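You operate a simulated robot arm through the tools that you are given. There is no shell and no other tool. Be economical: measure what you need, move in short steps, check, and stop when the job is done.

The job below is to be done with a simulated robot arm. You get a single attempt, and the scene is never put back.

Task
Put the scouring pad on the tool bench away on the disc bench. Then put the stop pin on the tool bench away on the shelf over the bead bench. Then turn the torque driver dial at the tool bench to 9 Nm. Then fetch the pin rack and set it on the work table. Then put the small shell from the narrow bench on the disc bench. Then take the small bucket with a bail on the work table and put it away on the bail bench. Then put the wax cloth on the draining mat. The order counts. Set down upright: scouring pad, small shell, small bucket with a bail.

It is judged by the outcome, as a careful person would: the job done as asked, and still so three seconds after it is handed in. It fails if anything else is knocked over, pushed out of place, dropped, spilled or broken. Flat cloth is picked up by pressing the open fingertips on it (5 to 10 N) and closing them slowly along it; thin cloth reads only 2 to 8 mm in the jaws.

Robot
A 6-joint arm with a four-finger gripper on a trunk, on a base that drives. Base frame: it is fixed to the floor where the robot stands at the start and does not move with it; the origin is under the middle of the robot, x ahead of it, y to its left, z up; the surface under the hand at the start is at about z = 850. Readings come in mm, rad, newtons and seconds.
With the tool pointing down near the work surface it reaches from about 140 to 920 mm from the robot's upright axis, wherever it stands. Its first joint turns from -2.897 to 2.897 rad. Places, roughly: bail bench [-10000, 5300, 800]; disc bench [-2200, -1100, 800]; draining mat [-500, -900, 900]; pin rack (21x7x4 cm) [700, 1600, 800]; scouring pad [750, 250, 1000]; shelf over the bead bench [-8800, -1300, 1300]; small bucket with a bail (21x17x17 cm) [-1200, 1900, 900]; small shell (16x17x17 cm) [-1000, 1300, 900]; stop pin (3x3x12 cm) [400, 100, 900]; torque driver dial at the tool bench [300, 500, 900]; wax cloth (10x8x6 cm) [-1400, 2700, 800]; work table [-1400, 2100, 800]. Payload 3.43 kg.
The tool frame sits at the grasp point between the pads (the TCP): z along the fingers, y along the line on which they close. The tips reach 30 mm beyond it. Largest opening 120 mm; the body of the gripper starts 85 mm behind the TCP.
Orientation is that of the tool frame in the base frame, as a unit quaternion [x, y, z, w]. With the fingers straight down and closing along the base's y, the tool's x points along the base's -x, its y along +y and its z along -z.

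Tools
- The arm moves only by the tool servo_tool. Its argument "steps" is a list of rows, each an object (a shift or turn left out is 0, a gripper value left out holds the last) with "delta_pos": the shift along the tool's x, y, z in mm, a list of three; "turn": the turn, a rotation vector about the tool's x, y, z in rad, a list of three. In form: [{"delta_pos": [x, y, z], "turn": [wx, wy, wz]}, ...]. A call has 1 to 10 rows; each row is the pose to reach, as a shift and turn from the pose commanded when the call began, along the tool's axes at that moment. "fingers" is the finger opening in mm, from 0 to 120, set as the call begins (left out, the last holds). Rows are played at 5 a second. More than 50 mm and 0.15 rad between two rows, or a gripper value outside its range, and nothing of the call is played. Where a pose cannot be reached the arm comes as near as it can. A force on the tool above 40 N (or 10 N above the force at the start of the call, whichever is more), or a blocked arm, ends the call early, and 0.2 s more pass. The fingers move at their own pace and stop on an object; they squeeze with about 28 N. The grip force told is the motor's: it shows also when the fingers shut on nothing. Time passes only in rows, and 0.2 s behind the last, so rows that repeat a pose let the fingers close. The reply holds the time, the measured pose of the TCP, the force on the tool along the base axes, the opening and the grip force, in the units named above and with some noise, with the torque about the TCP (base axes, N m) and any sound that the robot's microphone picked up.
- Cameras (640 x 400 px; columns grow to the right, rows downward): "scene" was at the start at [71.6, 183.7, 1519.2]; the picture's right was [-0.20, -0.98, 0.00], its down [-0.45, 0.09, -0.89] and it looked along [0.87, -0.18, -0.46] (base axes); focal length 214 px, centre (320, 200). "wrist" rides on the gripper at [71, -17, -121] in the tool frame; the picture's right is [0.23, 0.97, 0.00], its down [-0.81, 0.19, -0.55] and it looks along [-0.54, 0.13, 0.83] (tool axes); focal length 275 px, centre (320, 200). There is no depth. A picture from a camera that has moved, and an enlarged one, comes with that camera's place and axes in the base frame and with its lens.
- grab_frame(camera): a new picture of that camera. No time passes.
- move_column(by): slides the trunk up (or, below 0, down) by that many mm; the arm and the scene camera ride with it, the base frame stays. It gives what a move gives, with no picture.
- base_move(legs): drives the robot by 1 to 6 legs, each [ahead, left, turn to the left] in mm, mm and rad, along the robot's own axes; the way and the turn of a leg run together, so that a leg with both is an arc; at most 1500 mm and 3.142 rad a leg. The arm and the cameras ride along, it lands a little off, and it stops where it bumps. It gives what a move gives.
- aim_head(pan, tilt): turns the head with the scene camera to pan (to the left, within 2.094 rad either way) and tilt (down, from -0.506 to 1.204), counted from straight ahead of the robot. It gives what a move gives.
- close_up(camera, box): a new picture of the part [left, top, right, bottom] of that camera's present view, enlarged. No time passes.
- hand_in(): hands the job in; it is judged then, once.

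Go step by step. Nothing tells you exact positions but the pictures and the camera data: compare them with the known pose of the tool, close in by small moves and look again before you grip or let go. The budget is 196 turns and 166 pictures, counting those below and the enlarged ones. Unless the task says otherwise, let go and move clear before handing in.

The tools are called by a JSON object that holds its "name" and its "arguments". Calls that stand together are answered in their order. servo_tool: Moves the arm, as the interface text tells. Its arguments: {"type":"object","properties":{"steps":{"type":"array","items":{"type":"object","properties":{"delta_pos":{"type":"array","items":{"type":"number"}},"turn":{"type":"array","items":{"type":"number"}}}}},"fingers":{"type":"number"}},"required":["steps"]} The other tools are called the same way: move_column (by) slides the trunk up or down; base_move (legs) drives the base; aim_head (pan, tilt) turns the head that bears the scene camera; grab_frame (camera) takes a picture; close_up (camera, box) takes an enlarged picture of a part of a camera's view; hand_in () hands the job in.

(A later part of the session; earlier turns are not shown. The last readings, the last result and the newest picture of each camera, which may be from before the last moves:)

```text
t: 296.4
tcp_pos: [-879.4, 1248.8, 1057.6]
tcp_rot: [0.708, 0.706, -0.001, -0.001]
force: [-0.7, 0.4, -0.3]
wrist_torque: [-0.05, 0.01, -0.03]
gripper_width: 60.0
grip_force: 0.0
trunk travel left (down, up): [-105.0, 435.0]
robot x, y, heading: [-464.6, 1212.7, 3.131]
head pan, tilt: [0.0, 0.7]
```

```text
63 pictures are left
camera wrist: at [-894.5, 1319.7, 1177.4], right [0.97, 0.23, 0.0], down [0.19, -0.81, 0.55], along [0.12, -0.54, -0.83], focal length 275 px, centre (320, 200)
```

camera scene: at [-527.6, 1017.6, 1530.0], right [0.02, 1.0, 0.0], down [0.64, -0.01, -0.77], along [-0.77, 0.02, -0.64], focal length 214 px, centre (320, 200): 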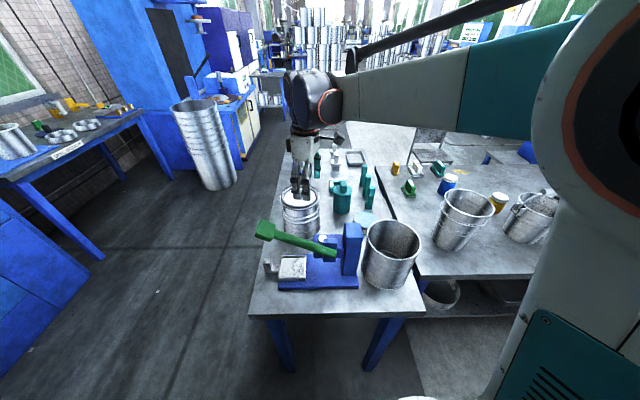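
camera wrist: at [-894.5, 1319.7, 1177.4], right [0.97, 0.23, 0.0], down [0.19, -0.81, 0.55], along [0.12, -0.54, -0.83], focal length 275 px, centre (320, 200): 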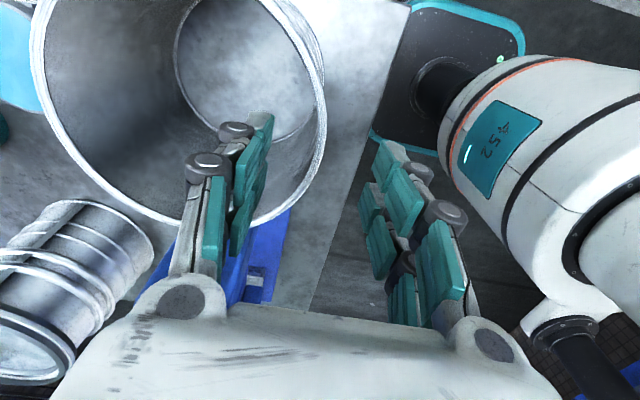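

The wall lies between the fingers. I'll descend and close on it.

{"name": "servo_tool", "arguments": {"steps": [{"delta_pos": [0, 1, 35]}, {"delta_pos": [0, 1, 65]}, {"delta_pos": [0, 1, 88]}]}}

{"name": "servo_tool", "arguments": {"steps": [{"delta_pos": [0, 0, 0]}, {"delta_pos": [0, 0, 0]}, {"delta_pos": [0, 0, 0]}], "fingers": 0}}

{"name": "servo_tool", "arguments": {"steps": [{"delta_pos": [0, 0, -5]}, {"delta_pos": [0, 0, -12]}, {"delta_pos": [0, 0, -25]}]}}

{"name": "grab_frame", "arguments": {"camera": "wrist"}}

```text
t: 297.2
tcp_pos: [-875.1, 1247.5, 969.0]
tcp_rot: [0.707, 0.707, -0.001, -0.001]
force: [0.2, -0.4, -0.1]
wrist_torque: [0.04, 0.02, 0.0]
gripper_width: 60.2
grip_force: 0.1
trunk travel left (down, up): [-105.0, 435.0]
robot x, y, heading: [-464.9, 1214.7, 3.132]
head pan, tilt: [0.0, 0.7]
```

```text
t: 298.0
tcp_pos: [-876.7, 1246.6, 968.6]
tcp_rot: [0.707, 0.707, -0.002, -0.001]
force: [1.0, 0.0, 0.0]
wrist_torque: [-0.14, -0.07, 0.06]
gripper_width: 11.0
grip_force: 27.7
trunk travel left (down, up): [-105.0, 435.0]
robot x, y, heading: [-460.4, 1213.5, 3.138]
head pan, tilt: [0.0, 0.7]
```

```text
t: 298.8
tcp_pos: [-876.9, 1247.4, 993.4]
tcp_rot: [0.708, 0.707, -0.001, -0.001]
force: [-1.2, 0.3, -2.9]
wrist_torque: [-0.01, -0.26, 0.01]
gripper_width: 10.7
grip_force: 28.5
trunk travel left (down, up): [-105.0, 435.0]
robot x, y, heading: [-460.8, 1216.0, 3.133]
head pan, tilt: [0.0, 0.7]
```

```text
62 pictures are left
camera wrist: at [-893.2, 1317.7, 1114.0], right [0.97, 0.23, 0.0], down [0.19, -0.81, 0.55], along [0.12, -0.54, -0.83], focal length 275 px, centre (320, 200)
```

wrist: 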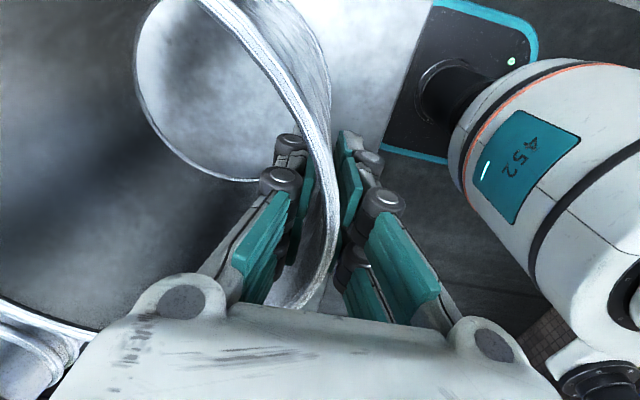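

The shell is lifted and light (≈3 N). I'll raise it well clear, then drive south and over to the disc bench.

{"name": "servo_tool", "arguments": {"steps": [{"delta_pos": [0, 0, -40]}, {"delta_pos": [0, 0, -80]}, {"delta_pos": [0, 0, -120]}, {"delta_pos": [0, 0, -160]}]}}

{"name": "move_column", "arguments": {"by": 120}}

{"name": "base_move", "arguments": {"legs": [[0, 1230, 0], [0, 0, 1.58], [0, -850, 0], [0, -870, 0]]}}

{"name": "aim_head", "arguments": {"pan": 0.0, "tilt": 0.7}}

{"name": "grab_frame", "arguments": {"camera": "scene"}}

```text
t: 299.8
tcp_pos: [-874.5, 1248.5, 1152.5]
tcp_rot: [0.708, 0.706, -0.001, -0.002]
force: [-0.4, -0.2, -3.1]
wrist_torque: [-0.04, -0.27, 0.02]
gripper_width: 10.9
grip_force: 27.8
trunk travel left (down, up): [-105.0, 435.0]
robot x, y, heading: [-462.1, 1211.6, 3.132]
head pan, tilt: [0.0, 0.7]
```

```text
t: 301.3
tcp_pos: [-876.7, 1246.7, 1273.5]
tcp_rot: [0.708, 0.706, -0.002, -0.001]
force: [-0.3, -0.5, -3.8]
wrist_torque: [-0.01, -0.26, 0.0]
gripper_width: 10.9
grip_force: 27.8
trunk travel left (down, up): [-225.0, 315.0]
robot x, y, heading: [-465.3, 1214.0, 3.134]
head pan, tilt: [0.0, 0.7]
```

```text
t: 319.7
tcp_pos: [-2224.2, -424.2, 1274.7]
tcp_rot: [-0.006, 1.0, -0.002, 0.0]
force: [0.0, 0.6, -3.3]
wrist_torque: [0.27, 0.02, 0.0]
gripper_width: 10.7
grip_force: 27.6
trunk travel left (down, up): [-225.0, 315.0]
robot x, y, heading: [-2197.8, -12.3, -1.567]
head pan, tilt: [0.0, 0.7]
```

```text
t: 320.3
tcp_pos: [-2224.2, -424.2, 1272.7]
tcp_rot: [-0.006, 1.0, -0.002, -0.001]
force: [-1.0, -0.2, -3.7]
wrist_torque: [0.27, 0.01, 0.01]
gripper_width: 11.1
grip_force: 28.2
trunk travel left (down, up): [-225.0, 315.0]
robot x, y, heading: [-2193.5, -12.4, -1.568]
head pan, tilt: [0.0, 0.7]
```

```text
61 pictures are left
camera scene: at [-1993.1, -73.0, 1649.5], right [-1.0, 0.0, 0.0], down [0.0, 0.64, -0.76], along [0.0, -0.76, -0.64], focal length 214 px, centre (320, 200)
```

scene: 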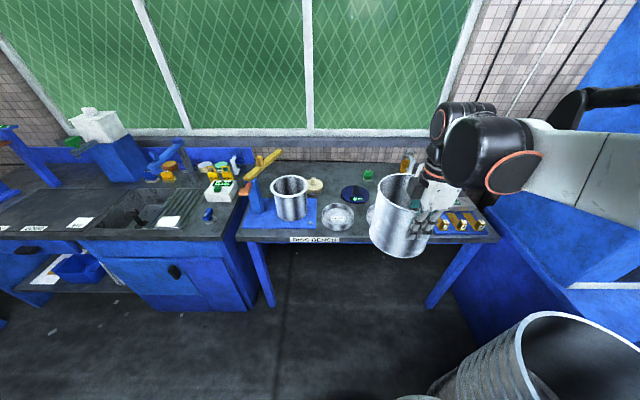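

I'll drive up to the bench and move the shell over the free spot at about (-2430,-1050).

{"name": "base_move", "arguments": {"legs": [[425, 0, 0]]}}

{"name": "servo_tool", "arguments": {"steps": [{"delta_pos": [35, -20, 0]}, {"delta_pos": [70, -40, 0]}, {"delta_pos": [105, -60, 0]}, {"delta_pos": [140, -80, 0]}, {"delta_pos": [175, -100, 0]}, {"delta_pos": [206, -118, 0]}]}}

{"name": "grab_frame", "arguments": {"camera": "scene"}}

{"name": "grab_frame", "arguments": {"camera": "wrist"}}

```text
t: 322.9
tcp_pos: [-2220.8, -847.0, 1272.5]
tcp_rot: [-0.005, 1.0, -0.002, 0.0]
force: [0.2, -0.3, -3.0]
wrist_torque: [0.24, 0.03, 0.01]
gripper_width: 11.1
grip_force: 28.2
trunk travel left (down, up): [-225.0, 315.0]
robot x, y, heading: [-2193.8, -432.6, -1.566]
head pan, tilt: [0.0, 0.7]
```

```text
t: 324.3
tcp_pos: [-2428.7, -967.2, 1272.0]
tcp_rot: [-0.006, 1.0, -0.001, 0.001]
force: [-0.6, -0.2, -3.5]
wrist_torque: [0.25, 0.02, -0.04]
gripper_width: 10.5
grip_force: 28.6
trunk travel left (down, up): [-225.0, 315.0]
robot x, y, heading: [-2191.4, -433.0, -1.568]
head pan, tilt: [0.0, 0.7]
```

```text
60 pictures are left
camera scene: at [-1992.2, -495.8, 1649.5], right [-1.0, 0.0, 0.0], down [0.0, 0.65, -0.76], along [0.0, -0.76, -0.65], focal length 214 px, centre (320, 200)
```

scene: 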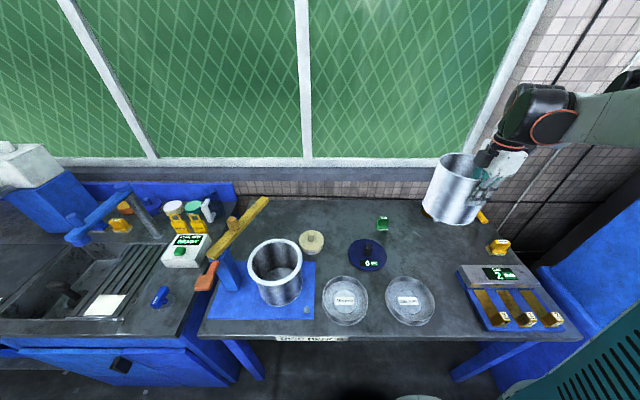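

```text
59 pictures are left
camera wrist: at [-2499.2, -984.9, 1393.0], right [-0.24, 0.97, 0.0], down [0.81, 0.2, 0.55], along [0.54, 0.13, -0.83], focal length 275 px, centre (320, 200)
```

wrist: 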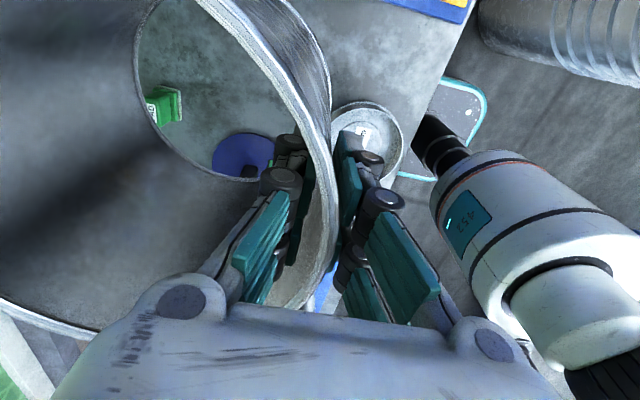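

The target spot is clear below. I'll descend to just above the bench.

{"name": "servo_tool", "arguments": {"steps": [{"delta_pos": [0, -2, 45]}, {"delta_pos": [0, -2, 90]}, {"delta_pos": [0, -2, 135]}, {"delta_pos": [0, -2, 180]}, {"delta_pos": [0, -2, 225]}, {"delta_pos": [0, -2, 265]}, {"delta_pos": [0, -2, 280]}]}}

{"name": "close_up", "arguments": {"camera": "scene", "box": [360, 190, 520, 290]}}

```text
t: 325.9
tcp_pos: [-2426.1, -969.5, 992.6]
tcp_rot: [-0.005, 1.0, -0.001, 0.0]
force: [-0.4, -0.7, -3.2]
wrist_torque: [0.26, -0.02, 0.01]
gripper_width: 10.9
grip_force: 28.2
trunk travel left (down, up): [-225.0, 315.0]
robot x, y, heading: [-2194.6, -431.5, -1.573]
head pan, tilt: [0.0, 0.7]
```

```text
4.00 times, centred on (440, 240) of scene
camera zoom: at [-1991.4, -495.2, 1649.5], right [-1.0, 0.0, 0.0], down [0.0, 0.64, -0.76], along [0.0, -0.76, -0.64], focal length 858 px, centre (-160, 40)
```

zoom: 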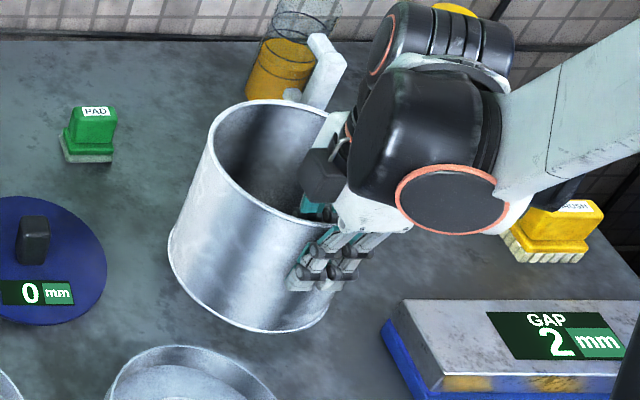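

Well clear of everything around. I'll lower slowly to contact.

{"name": "servo_tool", "arguments": {"steps": [{"delta_pos": [0, 0, 6]}, {"delta_pos": [0, 0, 12]}, {"delta_pos": [0, 0, 17]}, {"delta_pos": [0, 0, 20]}, {"delta_pos": [0, 0, 23]}]}}

```text
t: 327.1
tcp_pos: [-2426.6, -969.4, 970.3]
tcp_rot: [-0.006, 1.0, -0.002, 0.0]
force: [-1.3, 0.0, -0.7]
wrist_torque: [-0.1, 0.04, -0.04]
gripper_width: 10.6
grip_force: 28.2
trunk travel left (down, up): [-225.0, 315.0]
robot x, y, heading: [-2190.2, -437.3, -1.568]
head pan, tilt: [0.0, 0.7]
```

Weight has come off the hand, so it rests on the bench. I'll release to a narrow opening and rise straight up.

{"name": "servo_tool", "arguments": {"steps": [{"delta_pos": [0, 0, 1]}, {"delta_pos": [0, 0, 1]}, {"delta_pos": [0, 0, 1]}], "fingers": 50}}

{"name": "servo_tool", "arguments": {"steps": [{"delta_pos": [0, 0, -40]}, {"delta_pos": [0, 0, -80]}, {"delta_pos": [0, 0, -120]}, {"delta_pos": [0, 0, -165]}, {"delta_pos": [0, 0, -210]}, {"delta_pos": [-40, 25, -240]}, {"delta_pos": [-80, 50, -250]}, {"delta_pos": [-120, 75, -250]}, {"delta_pos": [-160, 100, -250]}, {"delta_pos": [-200, 120, -250]}]}}

{"name": "close_up", "arguments": {"camera": "scene", "box": [340, 180, 532, 300]}}

```text
t: 327.9
tcp_pos: [-2426.0, -969.3, 969.8]
tcp_rot: [-0.007, 1.0, -0.002, 0.001]
force: [-1.1, 0.4, -0.1]
wrist_torque: [0.0, 0.01, -0.01]
gripper_width: 50.1
grip_force: 0.1
trunk travel left (down, up): [-225.0, 315.0]
robot x, y, heading: [-2192.6, -431.5, -1.566]
head pan, tilt: [0.0, 0.7]
```

```text
refused: row 6 steps farther than a row can; nothing moved
```

```text
3.33 times, centred on (436, 240) of scene
camera zoom: at [-1991.2, -494.7, 1649.5], right [-1.0, 0.0, 0.0], down [0.0, 0.64, -0.76], along [0.0, -0.76, -0.64], focal length 715 px, centre (-67, 67)
```

zoom: 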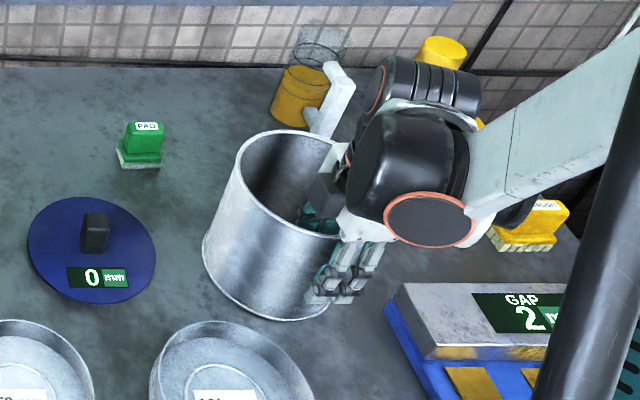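

{"name": "servo_tool", "arguments": {"steps": [{"delta_pos": [0, 0, -40]}, {"delta_pos": [0, 0, -80]}, {"delta_pos": [0, 0, -120]}, {"delta_pos": [0, 0, -165]}, {"delta_pos": [0, 0, -210]}, {"delta_pos": [0, 0, -250]}, {"delta_pos": [-40, 25, -250]}, {"delta_pos": [-80, 50, -250]}, {"delta_pos": [-120, 75, -250]}, {"delta_pos": [-160, 100, -250]}]}}

{"name": "close_up", "arguments": {"camera": "scene", "box": [340, 180, 532, 300]}}

```text
t: 330.1
tcp_pos: [-2265.0, -864.9, 1220.2]
tcp_rot: [-0.005, 1.0, -0.001, 0.001]
force: [-0.2, 0.4, 0.6]
wrist_torque: [-0.02, -0.03, -0.01]
gripper_width: 49.9
grip_force: 0.1
trunk travel left (down, up): [-225.0, 315.0]
robot x, y, heading: [-2195.9, -433.1, -1.567]
head pan, tilt: [0.0, 0.7]
```

```text
3.33 times, centred on (436, 240) of scene
camera zoom: at [-1990.5, -493.7, 1649.5], right [-1.0, 0.0, 0.0], down [0.0, 0.64, -0.77], along [0.0, -0.77, -0.64], focal length 715 px, centre (-67, 67)
```

zoom: 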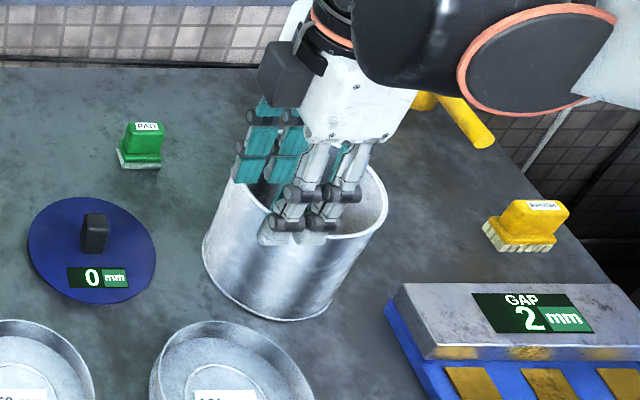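

The shell stands upright on the disc bench, with the pad undisturbed. Now back to the work table for the small bucket.

{"name": "base_move", "arguments": {"legs": [[-430, 0, 0], [0, 860, 0], [0, 840, 0], [0, 0, -1.57], [0, -1000, 0], [0, -900, 0]]}}

{"name": "grab_frame", "arguments": {"camera": "scene"}}

{"name": "grab_frame", "arguments": {"camera": "wrist"}}

```text
t: 353.9
tcp_pos: [-948.9, 1978.9, 1219.1]
tcp_rot: [0.703, 0.711, -0.001, -0.002]
force: [0.1, 0.2, 0.7]
wrist_torque: [-0.01, 0.0, 0.04]
gripper_width: 50.1
grip_force: 0.0
trunk travel left (down, up): [-225.0, 315.0]
robot x, y, heading: [-513.0, 1904.4, -3.135]
head pan, tilt: [0.0, 0.7]
```

```text
55 pictures are left
camera scene: at [-577.0, 1707.2, 1649.5], right [0.0, 1.0, 0.0], down [0.64, 0.0, -0.76], along [-0.76, 0.0, -0.64], focal length 214 px, centre (320, 200)
```

scene: 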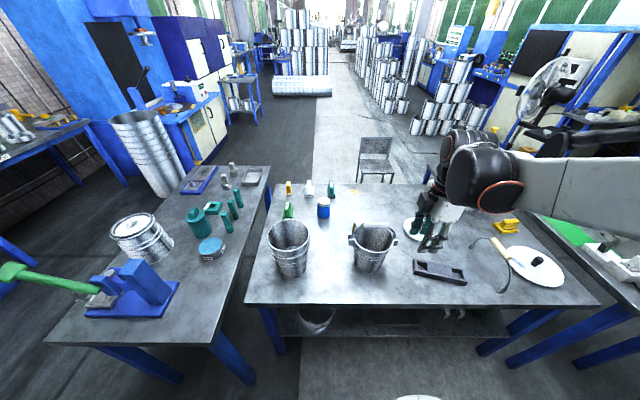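

```text
54 pictures are left
camera wrist: at [-965.6, 2049.2, 1339.5], right [0.97, 0.24, 0.0], down [0.2, -0.81, 0.55], along [0.13, -0.54, -0.83], focal length 275 px, centre (320, 200)
```

wrist: 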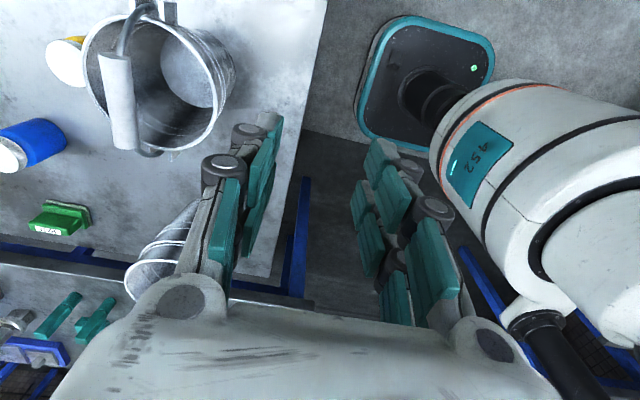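

The bucket with its raised bail and white roller grip is in view. I'll zoom to locate the roller.

{"name": "close_up", "arguments": {"camera": "scene", "box": [320, 190, 448, 290]}}

{"name": "close_up", "arguments": {"camera": "wrist", "box": [60, 0, 260, 180]}}

```text
4.00 times, centred on (384, 240) of scene
camera zoom: at [-577.0, 1707.2, 1649.5], right [0.0, 1.0, 0.0], down [0.64, 0.0, -0.76], along [-0.76, 0.0, -0.64], focal length 858 px, centre (64, 40)
```

zoom: 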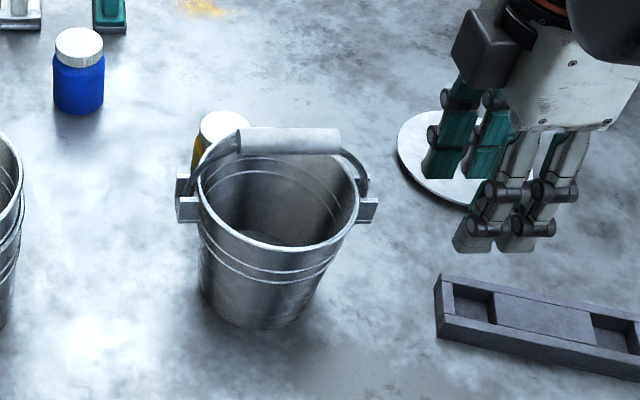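

```text
2.22 times, centred on (160, 90) of wrist
camera zoom: at [-965.6, 2049.2, 1339.5], right [0.97, 0.24, 0.0], down [0.2, -0.81, 0.55], along [0.13, -0.54, -0.83], focal length 612 px, centre (676, 444)
```

zoom: 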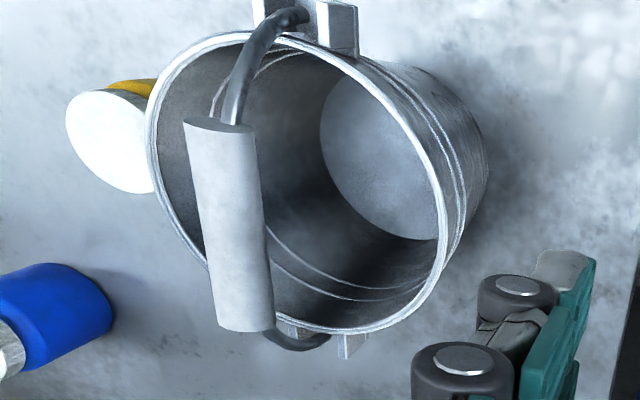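

The roller is at about (-1164,1922,1015), right above the bucket's centre. I'll move above it and look again.

{"name": "servo_tool", "arguments": {"steps": [{"delta_pos": [-11, -43, 0]}, {"delta_pos": [-22, -86, 0]}, {"delta_pos": [-33, -129, 0]}, {"delta_pos": [-44, -172, 20]}, {"delta_pos": [-54, -215, 40]}, {"delta_pos": [-54, -215, 80]}], "fingers": 80}}

{"name": "close_up", "arguments": {"camera": "wrist", "box": [200, 40, 440, 240]}}

{"name": "close_up", "arguments": {"camera": "scene", "box": [310, 180, 470, 280]}}

```text
t: 355.2
tcp_pos: [-1164.2, 1921.7, 1139.3]
tcp_rot: [0.704, 0.711, 0.0, -0.001]
force: [-1.0, 0.2, 0.2]
wrist_torque: [0.01, 0.0, 0.0]
gripper_width: 79.9
grip_force: 0.0
trunk travel left (down, up): [-225.0, 315.0]
robot x, y, heading: [-515.8, 1906.5, -3.135]
head pan, tilt: [0.0, 0.7]
```

```text
2.00 times, centred on (320, 140) of wrist
camera zoom: at [-1181.9, 1992.1, 1258.8], right [0.97, 0.24, 0.0], down [0.2, -0.81, 0.55], along [0.13, -0.54, -0.83], focal length 551 px, centre (320, 320)
```

zoom: 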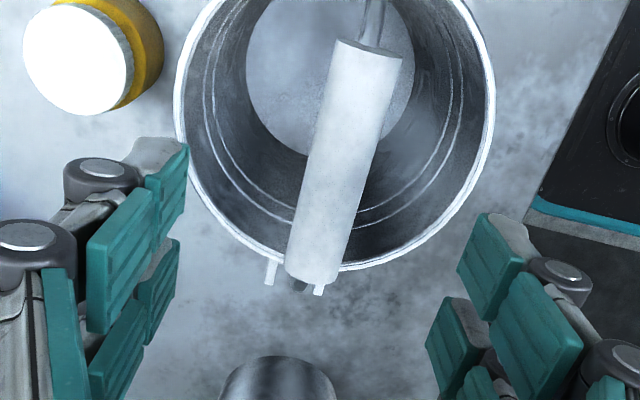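

```text
4.00 times, centred on (390, 230) of scene
camera zoom: at [-577.7, 1706.9, 1649.4], right [0.0, 1.0, 0.0], down [0.64, 0.0, -0.76], along [-0.76, 0.0, -0.64], focal length 858 px, centre (40, 80)
```

zoom: 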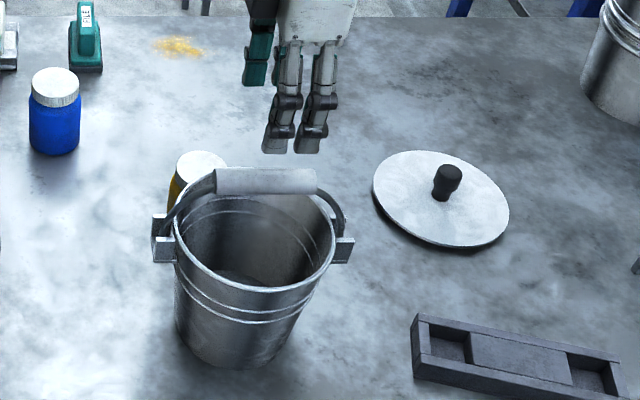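

Roller centre refined to (-1156,1920,1032). I'll descend around it and close.

{"name": "servo_tool", "arguments": {"steps": [{"delta_pos": [-1, 8, 35]}, {"delta_pos": [-1, 8, 70]}, {"delta_pos": [-1, 8, 95]}, {"delta_pos": [-1, 8, 110]}]}}

{"name": "servo_tool", "arguments": {"steps": [{"delta_pos": [0, 0, 0]}, {"delta_pos": [0, 0, 0]}, {"delta_pos": [0, 0, 0]}], "fingers": 0}}

{"name": "servo_tool", "arguments": {"steps": [{"delta_pos": [0, 0, -6]}, {"delta_pos": [0, 0, -15]}, {"delta_pos": [0, 0, -30]}]}}

{"name": "grab_frame", "arguments": {"camera": "wrist"}}

{"name": "close_up", "arguments": {"camera": "scene", "box": [310, 180, 470, 280]}}

```text
t: 356.2
tcp_pos: [-1155.5, 1921.9, 1028.6]
tcp_rot: [0.704, 0.711, -0.001, -0.002]
force: [1.3, -0.4, 0.3]
wrist_torque: [-0.02, -0.01, 0.02]
gripper_width: 80.0
grip_force: 0.2
trunk travel left (down, up): [-225.0, 315.0]
robot x, y, heading: [-512.0, 1903.9, -3.135]
head pan, tilt: [0.0, 0.7]
```

```text
t: 357.1
tcp_pos: [-1154.9, 1922.5, 1030.7]
tcp_rot: [0.704, 0.711, -0.002, -0.001]
force: [-1.5, -0.3, 1.5]
wrist_torque: [0.12, 0.04, 0.0]
gripper_width: 22.9
grip_force: 28.1
trunk travel left (down, up): [-225.0, 315.0]
robot x, y, heading: [-513.3, 1902.0, -3.137]
head pan, tilt: [0.0, 0.7]
```

```text
t: 357.9
tcp_pos: [-1154.9, 1921.2, 1060.0]
tcp_rot: [0.703, 0.711, -0.002, -0.001]
force: [-0.1, -0.7, -6.2]
wrist_torque: [-0.04, 0.0, -0.03]
gripper_width: 23.1
grip_force: 27.7
trunk travel left (down, up): [-225.0, 315.0]
robot x, y, heading: [-517.1, 1900.9, -3.139]
head pan, tilt: [0.0, 0.7]
```

```text
49 pictures are left
camera wrist: at [-1172.5, 1991.5, 1180.7], right [0.97, 0.24, 0.0], down [0.2, -0.81, 0.55], along [0.13, -0.54, -0.83], focal length 275 px, centre (320, 200)
```

wrist: 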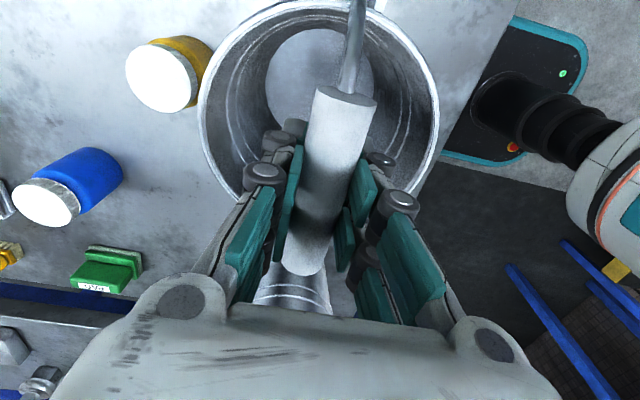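

```text
4.00 times, centred on (390, 230) of scene
camera zoom: at [-577.3, 1706.9, 1649.5], right [0.0, 1.0, 0.0], down [0.64, 0.0, -0.76], along [-0.76, 0.0, -0.64], focal length 858 px, centre (40, 80)
```

zoom: 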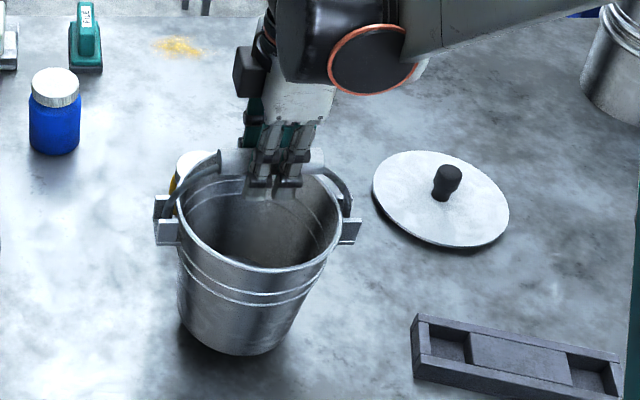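

The bucket hangs steadily (≈6 N). I'll raise it, and take the known way south and west around the narrow bench.

{"name": "move_column", "arguments": {"by": 260}}

{"name": "base_move", "arguments": {"legs": [[0, 1480, 0], [1300, -10, 0], [1300, -10, 0], [900, -500, 0]]}}

{"name": "aim_head", "arguments": {"pan": 0.0, "tilt": 0.25}}

{"name": "grab_frame", "arguments": {"camera": "scene"}}

```text
t: 360.5
tcp_pos: [-1156.6, 1920.8, 1320.9]
tcp_rot: [0.704, 0.711, -0.001, -0.001]
force: [0.5, -0.1, -3.9]
wrist_torque: [0.0, 0.02, 0.03]
gripper_width: 22.3
grip_force: 27.8
trunk travel left (down, up): [-485.0, 55.0]
robot x, y, heading: [-516.0, 1902.2, -3.134]
head pan, tilt: [0.0, 0.7]
```

```text
t: 385.0
tcp_pos: [-4654.8, 970.8, 1319.6]
tcp_rot: [0.705, 0.709, -0.001, -0.001]
force: [0.0, 0.6, -4.2]
wrist_torque: [-0.04, -0.05, 0.01]
gripper_width: 22.7
grip_force: 28.1
trunk travel left (down, up): [-485.0, 55.0]
robot x, y, heading: [-4014.3, 956.3, -3.137]
head pan, tilt: [0.0, 0.7]
```

```text
t: 385.9
tcp_pos: [-4655.2, 969.9, 1320.9]
tcp_rot: [0.705, 0.71, -0.001, -0.001]
force: [-0.9, 0.2, -4.4]
wrist_torque: [0.0, -0.01, 0.01]
gripper_width: 22.8
grip_force: 27.9
trunk travel left (down, up): [-485.0, 55.0]
robot x, y, heading: [-4010.6, 956.9, -3.146]
head pan, tilt: [0.0, 0.25]
```

```text
47 pictures are left
camera scene: at [-4086.3, 753.8, 1950.2], right [0.0, 1.0, 0.0], down [0.25, 0.0, -0.97], along [-0.97, 0.0, -0.25], focal length 214 px, centre (320, 200)
```

scene: 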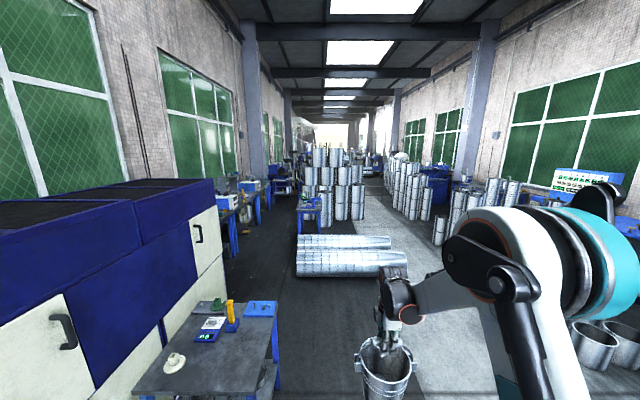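

There's a passage at y≈2600 between the lying cylinders and the right-hand stacks. I'll zoom in on the far right to find the bail bench.

{"name": "close_up", "arguments": {"camera": "scene", "box": [360, 150, 520, 250]}}

```text
4.00 times, centred on (440, 200) of scene
camera zoom: at [-4086.3, 753.8, 1950.2], right [0.0, 1.0, 0.0], down [0.25, 0.0, -0.97], along [-0.97, 0.0, -0.25], focal length 858 px, centre (-160, 200)
```

zoom: 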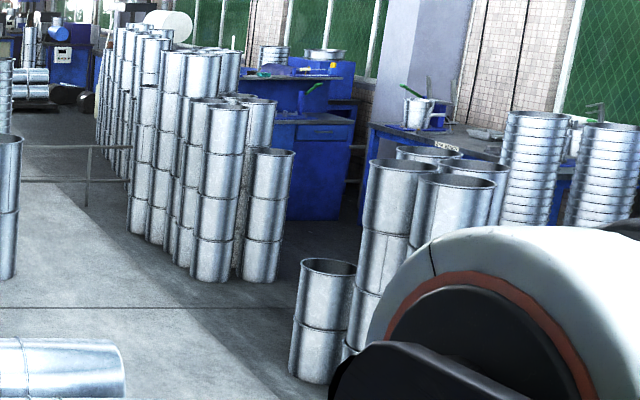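

The bail bench is at about (-9850,4890) behind tin stacks. I'll drive through the passage at y≈2600 and look again.

{"name": "base_move", "arguments": {"legs": [[1000, -830, 0], [1000, -830, 0], [1300, 0, 0], [500, 0, 0]]}}

{"name": "grab_frame", "arguments": {"camera": "scene"}}

```text
t: 407.2
tcp_pos: [-8431.6, 2646.0, 1319.4]
tcp_rot: [0.702, 0.712, -0.001, 0.0]
force: [-0.1, 0.0, -5.1]
wrist_torque: [0.0, 0.0, 0.0]
gripper_width: 22.6
grip_force: 28.0
trunk travel left (down, up): [-485.0, 55.0]
robot x, y, heading: [-7788.4, 2631.8, -3.13]
head pan, tilt: [0.0, 0.25]
```

```text
45 pictures are left
camera scene: at [-7861.2, 2432.6, 1950.2], right [-0.01, 1.0, 0.0], down [0.25, 0.0, -0.97], along [-0.97, -0.01, -0.25], focal length 214 px, centre (320, 200)
```

scene: 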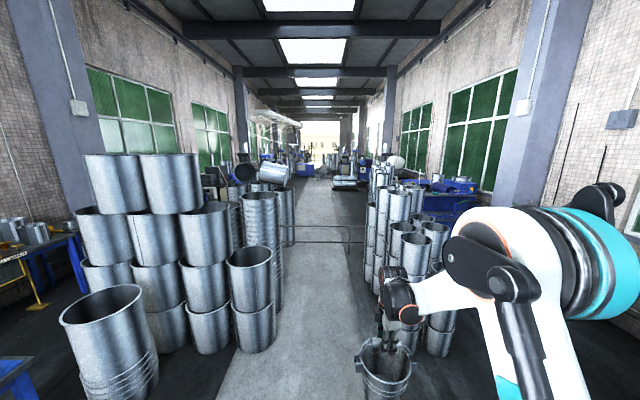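

I'll advance to about (-8700,2520) and turn partly right to see the gap towards the bail bench.

{"name": "base_move", "arguments": {"legs": [[900, 110, 0], [0, 0, -0.7]]}}

{"name": "grab_frame", "arguments": {"camera": "scene"}}

```text
t: 413.9
tcp_pos: [-9175.9, 2940.6, 1321.5]
tcp_rot: [0.904, 0.428, -0.001, -0.001]
force: [-0.2, -0.4, -4.0]
wrist_torque: [0.03, -0.03, -0.02]
gripper_width: 22.7
grip_force: 27.7
trunk travel left (down, up): [-485.0, 55.0]
robot x, y, heading: [-8693.9, 2515.3, 2.448]
head pan, tilt: [0.0, 0.25]
```

```text
44 pictures are left
camera scene: at [-8876.9, 2411.6, 1950.3], right [0.64, 0.77, 0.0], down [0.19, -0.16, -0.97], along [-0.75, 0.62, -0.25], focal length 214 px, centre (320, 200)
```

scene: 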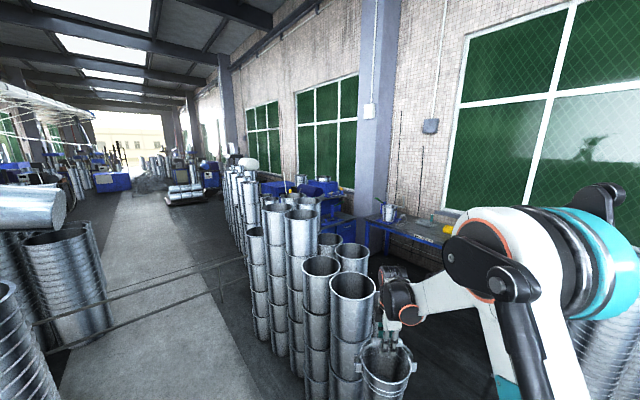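

The bail bench is visible behind the stack on the left. I'll move to x≈-8930 and face +y to see the gap.

{"name": "base_move", "arguments": {"legs": [[180, 150, 0], [0, 0, -0.877]]}}

{"name": "grab_frame", "arguments": {"camera": "scene"}}

{"name": "grab_frame", "arguments": {"camera": "wrist"}}

```text
t: 417.9
tcp_pos: [-8909.4, 3157.3, 1320.3]
tcp_rot: [1.0, 0.003, -0.001, -0.002]
force: [0.8, -0.1, -3.7]
wrist_torque: [-0.01, 0.0, -0.01]
gripper_width: 23.0
grip_force: 28.0
trunk travel left (down, up): [-485.0, 55.0]
robot x, y, heading: [-8929.4, 2515.1, 1.57]
head pan, tilt: [0.0, 0.25]
```

```text
43 pictures are left
camera scene: at [-9127.5, 2591.9, 1950.3], right [1.0, 0.0, 0.0], down [0.0, -0.25, -0.97], along [0.0, 0.97, -0.25], focal length 214 px, centre (320, 200)
```

scene: 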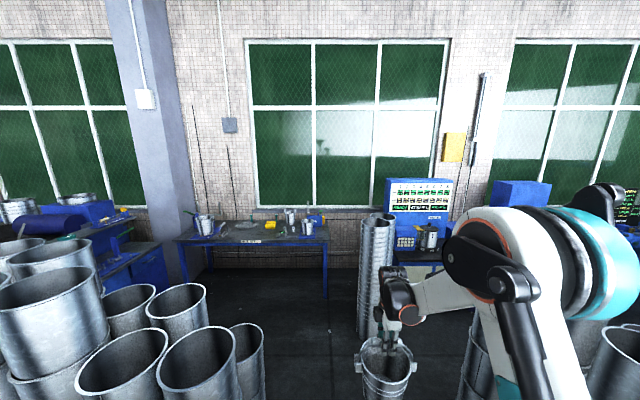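

```text
42 pictures are left
camera wrist: at [-8838.3, 3172.6, 1440.4], right [0.23, -0.97, 0.0], down [-0.81, -0.2, 0.55], along [-0.54, -0.13, -0.83], focal length 275 px, centre (320, 200)
```

wrist: 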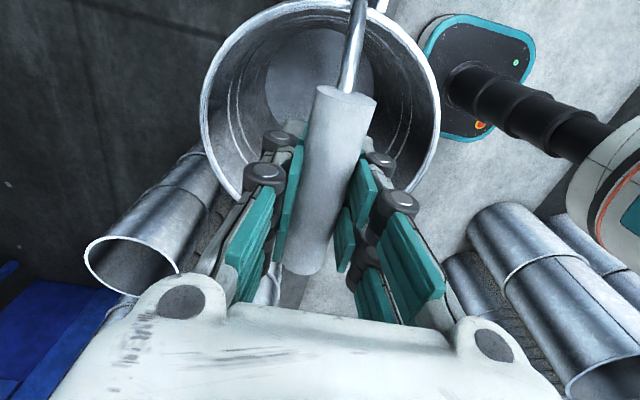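

The bail bench spans x -10800 to -9070 with front edge y≈4900. The gap's centre is x≈-9120; I'll shift left and go ahead to y≈4250.

{"name": "base_move", "arguments": {"legs": [[0, 180, 0], [900, 0, 0], [850, 0, 0]]}}

{"name": "aim_head", "arguments": {"pan": 0.3, "tilt": 0.6}}

{"name": "grab_frame", "arguments": {"camera": "scene"}}

```text
t: 427.8
tcp_pos: [-9088.9, 4902.7, 1319.8]
tcp_rot: [1.0, 0.003, 0.0, 0.0]
force: [0.2, -0.7, -4.4]
wrist_torque: [-0.04, 0.0, 0.03]
gripper_width: 22.7
grip_force: 28.3
trunk travel left (down, up): [-485.0, 55.0]
robot x, y, heading: [-9106.4, 4262.5, 1.574]
head pan, tilt: [0.0, 0.25]
```

```text
t: 428.7
tcp_pos: [-9089.3, 4900.9, 1320.1]
tcp_rot: [1.0, 0.003, 0.0, -0.002]
force: [0.6, 0.3, -4.3]
wrist_torque: [-0.02, 0.02, 0.0]
gripper_width: 22.8
grip_force: 28.5
trunk travel left (down, up): [-485.0, 55.0]
robot x, y, heading: [-9107.3, 4259.4, 1.571]
head pan, tilt: [0.3, 0.6]
```

```text
41 pictures are left
camera scene: at [-9330.7, 4327.5, 1918.1], right [0.96, 0.3, 0.0], down [0.17, -0.54, -0.83], along [-0.24, 0.79, -0.56], focal length 214 px, centre (320, 200)
```

scene: 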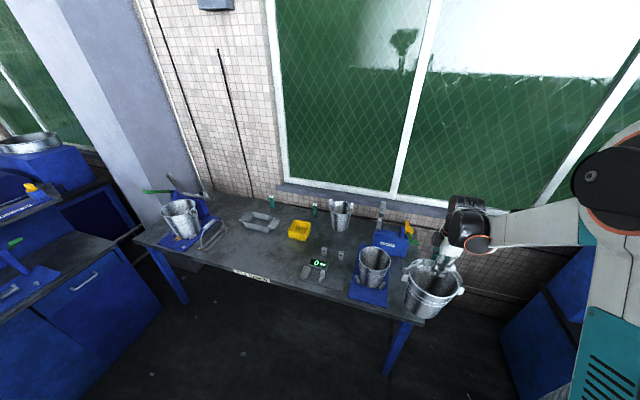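

The bail bench is right there. I'll zoom in to choose a free spot.

{"name": "close_up", "arguments": {"camera": "scene", "box": [130, 180, 450, 330]}}

```text
2.00 times, centred on (290, 255) of scene
camera zoom: at [-9330.7, 4327.5, 1918.1], right [0.96, 0.3, 0.0], down [0.17, -0.54, -0.83], along [-0.24, 0.79, -0.56], focal length 429 px, centre (380, 90)
```

zoom: 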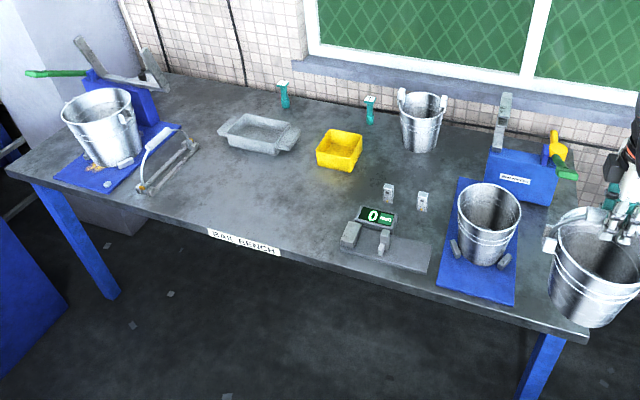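

A free area around (-9930,5120) is good. I'll go ahead a little, strafe left 840, then ahead again so the bucket hangs over that spot.

{"name": "base_move", "arguments": {"legs": [[90, 0, 0], [0, 835, 0], [125, 0, 0]]}}

{"name": "aim_head", "arguments": {"pan": 0.0, "tilt": 0.85}}

{"name": "grab_frame", "arguments": {"camera": "scene"}}

{"name": "grab_frame", "arguments": {"camera": "wrist"}}

```text
t: 434.7
tcp_pos: [-9927.0, 5118.0, 1319.0]
tcp_rot: [1.0, 0.007, 0.0, -0.001]
force: [-0.6, 1.1, -4.3]
wrist_torque: [-0.06, 0.02, 0.0]
gripper_width: 22.8
grip_force: 28.2
trunk travel left (down, up): [-485.0, 55.0]
robot x, y, heading: [-9941.5, 4476.0, 1.577]
head pan, tilt: [0.3, 0.6]
```

```text
t: 435.5
tcp_pos: [-9927.3, 5114.8, 1320.3]
tcp_rot: [1.0, 0.008, 0.0, -0.002]
force: [-0.6, 0.0, -4.1]
wrist_torque: [0.01, -0.02, 0.02]
gripper_width: 22.6
grip_force: 28.0
trunk travel left (down, up): [-485.0, 55.0]
robot x, y, heading: [-9944.8, 4471.6, 1.576]
head pan, tilt: [0.0, 0.85]
```

```text
39 pictures are left
camera scene: at [-10139.9, 4533.4, 1897.2], right [1.0, 0.01, 0.0], down [0.01, -0.75, -0.66], along [0.0, 0.66, -0.75], focal length 214 px, centre (320, 200)
```

scene: 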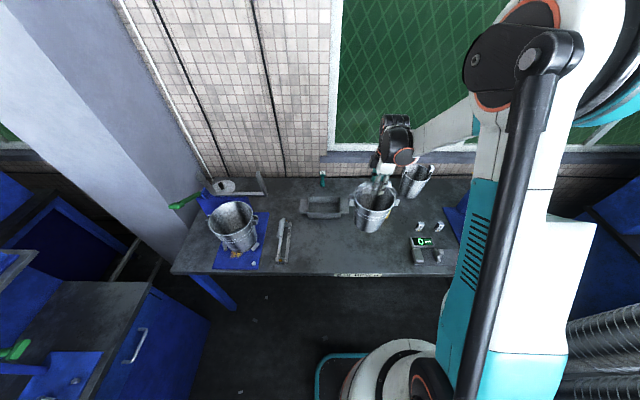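

```text
38 pictures are left
camera wrist: at [-9855.4, 5131.8, 1440.3], right [0.24, -0.97, 0.0], down [-0.81, -0.2, 0.55], along [-0.54, -0.13, -0.83], focal length 275 px, centre (320, 200)
```

wrist: 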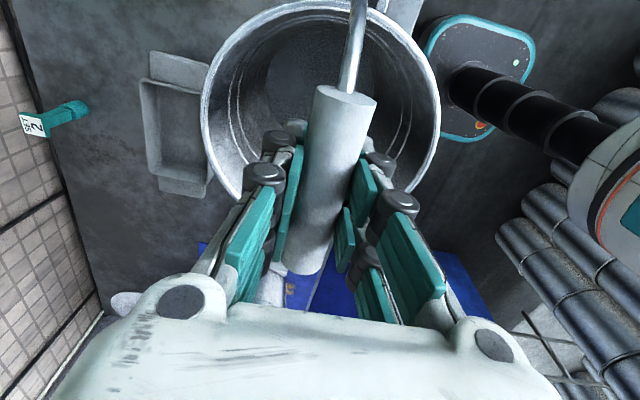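

Nothing lies beneath the bucket. I'll lower with the trunk to near contact, then slowly with the arm.

{"name": "move_column", "arguments": {"by": -225}}

{"name": "servo_tool", "arguments": {"steps": [{"delta_pos": [0, 0, 6]}, {"delta_pos": [0, 0, 12]}, {"delta_pos": [0, 0, 17]}, {"delta_pos": [0, 0, 22]}, {"delta_pos": [0, 0, 27]}, {"delta_pos": [0, 0, 31]}]}}

{"name": "close_up", "arguments": {"camera": "scene", "box": [270, 180, 470, 330]}}

```text
t: 437.9
tcp_pos: [-9927.6, 5114.4, 1095.6]
tcp_rot: [1.0, 0.007, -0.001, -0.003]
force: [-0.3, 0.7, -4.6]
wrist_torque: [0.01, -0.03, -0.02]
gripper_width: 22.7
grip_force: 28.4
trunk travel left (down, up): [-260.0, 280.0]
robot x, y, heading: [-9943.3, 4475.2, 1.577]
head pan, tilt: [0.0, 0.85]
```

```text
t: 439.3
tcp_pos: [-9925.8, 5113.7, 1066.8]
tcp_rot: [1.0, 0.007, 0.001, -0.004]
force: [-1.2, 2.1, 26.9]
wrist_torque: [0.17, 0.16, 0.0]
gripper_width: 22.1
grip_force: 28.0
trunk travel left (down, up): [-260.0, 280.0]
robot x, y, heading: [-9940.5, 4474.8, 1.579]
head pan, tilt: [0.0, 0.85]
stopped in row 6: the force on the tool passed its limit at 58 N (the readings are from after the stop); the commanded pose is now the measured one
```

```text
2.67 times, centred on (370, 255) of scene
camera zoom: at [-10139.8, 4530.4, 1672.3], right [1.0, 0.01, 0.0], down [0.0, -0.75, -0.66], along [0.0, 0.66, -0.75], focal length 572 px, centre (187, 53)
```

zoom: 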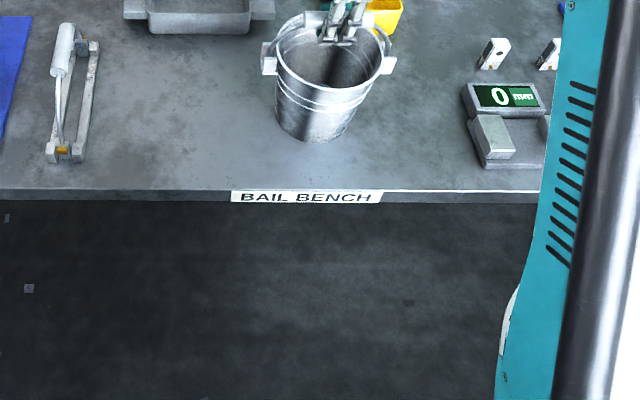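

The bucket is standing on the bench. I'll ease 2 mm up, release and rise.

{"name": "servo_tool", "arguments": {"steps": [{"delta_pos": [0, 0, -2]}, {"delta_pos": [0, 0, -2]}]}}

{"name": "servo_tool", "arguments": {"steps": [{"delta_pos": [0, 0, 0]}, {"delta_pos": [0, 0, 0]}, {"delta_pos": [0, 0, 0]}], "fingers": 70}}

{"name": "servo_tool", "arguments": {"steps": [{"delta_pos": [0, 0, -30]}, {"delta_pos": [0, 0, -70]}, {"delta_pos": [0, 0, -110]}, {"delta_pos": [0, 0, -150]}, {"delta_pos": [0, 0, -190]}]}}

{"name": "close_up", "arguments": {"camera": "scene", "box": [270, 180, 470, 330]}}

```text
t: 439.9
tcp_pos: [-9926.6, 5115.0, 1067.0]
tcp_rot: [1.0, 0.006, 0.001, -0.003]
force: [1.2, -1.9, -3.7]
wrist_torque: [-0.01, -0.01, 0.0]
gripper_width: 22.1
grip_force: 27.7
trunk travel left (down, up): [-260.0, 280.0]
robot x, y, heading: [-9941.4, 4475.8, 1.578]
head pan, tilt: [0.0, 0.85]
```

```text
t: 440.7
tcp_pos: [-9926.9, 5115.1, 1067.9]
tcp_rot: [1.0, 0.007, 0.0, -0.002]
force: [-0.5, 1.2, 0.1]
wrist_torque: [0.01, 0.02, -0.01]
gripper_width: 69.9
grip_force: 0.0
trunk travel left (down, up): [-260.0, 280.0]
robot x, y, heading: [-9944.2, 4475.3, 1.576]
head pan, tilt: [0.0, 0.85]
```

```text
t: 441.9
tcp_pos: [-9925.9, 5114.2, 1257.7]
tcp_rot: [1.0, 0.007, 0.0, -0.002]
force: [0.3, -0.1, 0.5]
wrist_torque: [0.01, 0.01, -0.02]
gripper_width: 70.0
grip_force: 0.1
trunk travel left (down, up): [-260.0, 280.0]
robot x, y, heading: [-9937.7, 4471.9, 1.573]
head pan, tilt: [0.0, 0.85]
```

```text
2.67 times, centred on (370, 255) of scene
camera zoom: at [-10139.7, 4532.3, 1672.2], right [1.0, 0.01, 0.0], down [0.0, -0.75, -0.66], along [0.0, 0.66, -0.75], focal length 572 px, centre (187, 53)
```

zoom: 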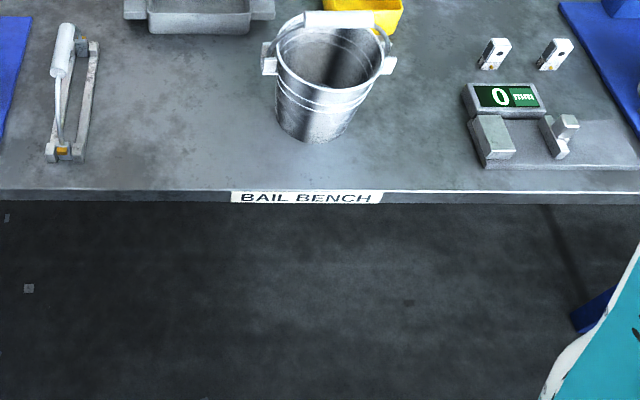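

The bucket is upright on the bail bench. I'll drive back out through the gap and down the passage.

{"name": "base_move", "arguments": {"legs": [[-215, 0, 0], [0, -835, 0], [-900, 0, 0], [-850, 0, 0], [0, 0, -1.575]]}}

{"name": "base_move", "arguments": {"legs": [[1100, 110, 0], [1100, 0, 0], [900, 0, 0], [1000, -600, 0]]}}

{"name": "aim_head", "arguments": {"pan": 0.35, "tilt": 0.3}}

{"name": "grab_frame", "arguments": {"camera": "scene"}}

```text
t: 459.9
tcp_pos: [-8455.2, 2488.9, 1257.8]
tcp_rot: [-0.705, 0.709, -0.002, 0.002]
force: [0.0, 0.4, -0.4]
wrist_torque: [-0.01, -0.03, 0.01]
gripper_width: 70.2
grip_force: 0.0
trunk travel left (down, up): [-260.0, 280.0]
robot x, y, heading: [-9094.5, 2513.7, -0.014]
head pan, tilt: [0.0, 0.85]
```

```text
t: 480.7
tcp_pos: [-4353.8, 1941.5, 1257.7]
tcp_rot: [-0.705, 0.709, -0.002, 0.002]
force: [-0.1, 0.4, 0.1]
wrist_torque: [-0.01, 0.01, 0.02]
gripper_width: 70.2
grip_force: 0.1
trunk travel left (down, up): [-260.0, 280.0]
robot x, y, heading: [-4995.4, 1965.8, -0.018]
head pan, tilt: [0.0, 0.85]
```

```text
t: 481.6
tcp_pos: [-4355.3, 1941.9, 1257.8]
tcp_rot: [-0.705, 0.709, -0.001, 0.002]
force: [-0.4, -0.2, 0.2]
wrist_torque: [-0.01, -0.01, 0.0]
gripper_width: 69.9
grip_force: 0.1
trunk travel left (down, up): [-260.0, 280.0]
robot x, y, heading: [-4995.3, 1969.0, -0.011]
head pan, tilt: [0.351, 0.3]
```

```text
35 pictures are left
camera scene: at [-4923.2, 2201.8, 1720.5], right [0.33, -0.94, 0.0], down [-0.28, -0.1, -0.95], along [0.9, 0.32, -0.3], focal length 214 px, centre (320, 200)
```

scene: 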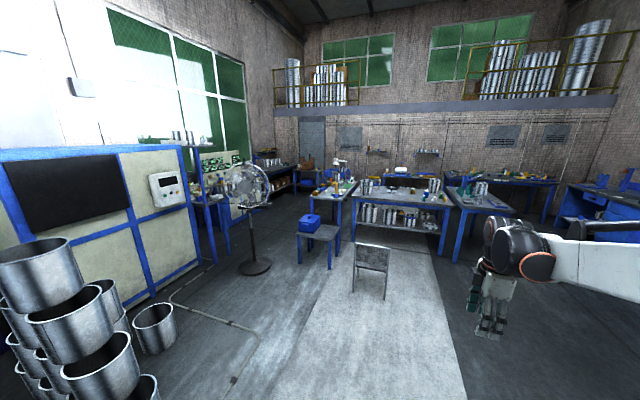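

I'll zoom in on the work table and the bench beside it for the wax cloth.

{"name": "close_up", "arguments": {"camera": "scene", "box": [310, 165, 406, 225]}}

{"name": "close_up", "arguments": {"camera": "scene", "box": [350, 170, 478, 240]}}

```text
6.67 times, centred on (358, 195) of scene
camera zoom: at [-4923.2, 2201.8, 1720.5], right [0.33, -0.94, 0.0], down [-0.28, -0.1, -0.95], along [0.9, 0.32, -0.3], focal length 1430 px, centre (67, 233)
```

zoom: 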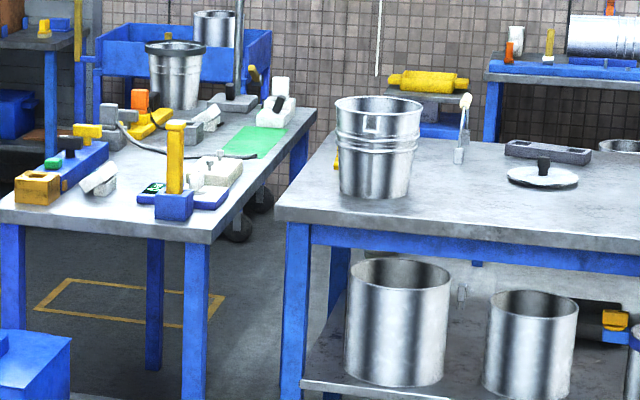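

```text
5.00 times, centred on (414, 205) of scene
camera zoom: at [-4923.2, 2201.8, 1720.5], right [0.33, -0.94, 0.0], down [-0.28, -0.1, -0.95], along [0.9, 0.32, -0.3], focal length 1072 px, centre (-150, 175)
```

zoom: 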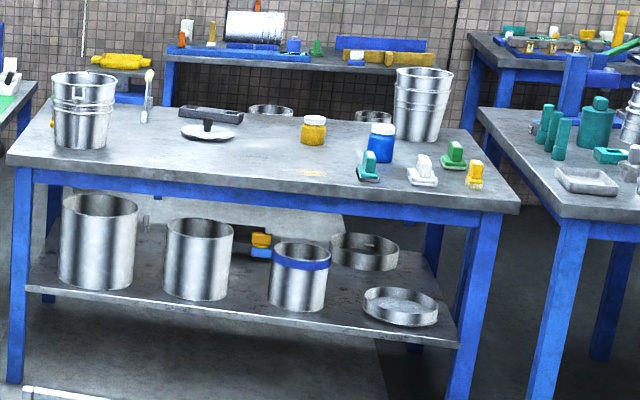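

The yellow block near (-1341,2668) on the work table matches the wax cloth. I'll drive round to the table's east side.

{"name": "base_move", "arguments": {"legs": [[1000, -1000, 0], [870, -510, 0], [1300, 15, 0], [1300, 20, 0], [0, 0, 3.14]]}}

{"name": "base_move", "arguments": {"legs": [[0, -1150, 0], [0, -1120, 0]]}}

{"name": "aim_head", "arguments": {"pan": 0.0, "tilt": 0.6}}

{"name": "grab_frame", "arguments": {"camera": "scene"}}

```text
t: 513.1
tcp_pos: [-1187.8, 532.5, 1256.8]
tcp_rot: [0.699, 0.715, -0.003, -0.002]
force: [-0.3, 0.6, 0.7]
wrist_torque: [-0.01, -0.03, 0.01]
gripper_width: 70.3
grip_force: 0.0
trunk travel left (down, up): [-260.0, 280.0]
robot x, y, heading: [-547.0, 524.5, -3.125]
head pan, tilt: [0.351, 0.3]
```

```text
t: 524.2
tcp_pos: [-1239.4, 2791.8, 1257.4]
tcp_rot: [0.695, 0.719, -0.002, -0.001]
force: [-0.2, 0.7, -0.2]
wrist_torque: [0.0, -0.02, 0.0]
gripper_width: 69.9
grip_force: 0.1
trunk travel left (down, up): [-260.0, 280.0]
robot x, y, heading: [-599.3, 2790.9, -3.11]
head pan, tilt: [0.351, 0.3]
```

```text
t: 525.1
tcp_pos: [-1239.5, 2792.2, 1257.4]
tcp_rot: [0.694, 0.72, -0.001, -0.002]
force: [0.2, -0.7, -0.7]
wrist_torque: [0.0, 0.0, 0.01]
gripper_width: 70.3
grip_force: 0.2
trunk travel left (down, up): [-260.0, 280.0]
robot x, y, heading: [-597.3, 2789.4, -3.109]
head pan, tilt: [0.0, 0.6]
```

```text
32 pictures are left
camera scene: at [-659.4, 2590.3, 1693.1], right [-0.03, 1.0, 0.0], down [0.56, 0.02, -0.83], along [-0.82, -0.02, -0.56], focal length 214 px, centre (320, 200)
```

scene: 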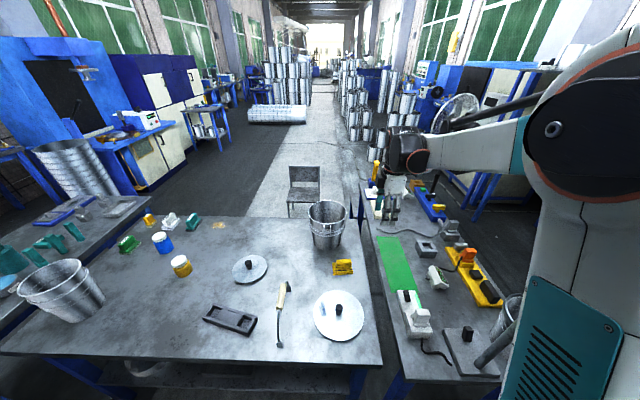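

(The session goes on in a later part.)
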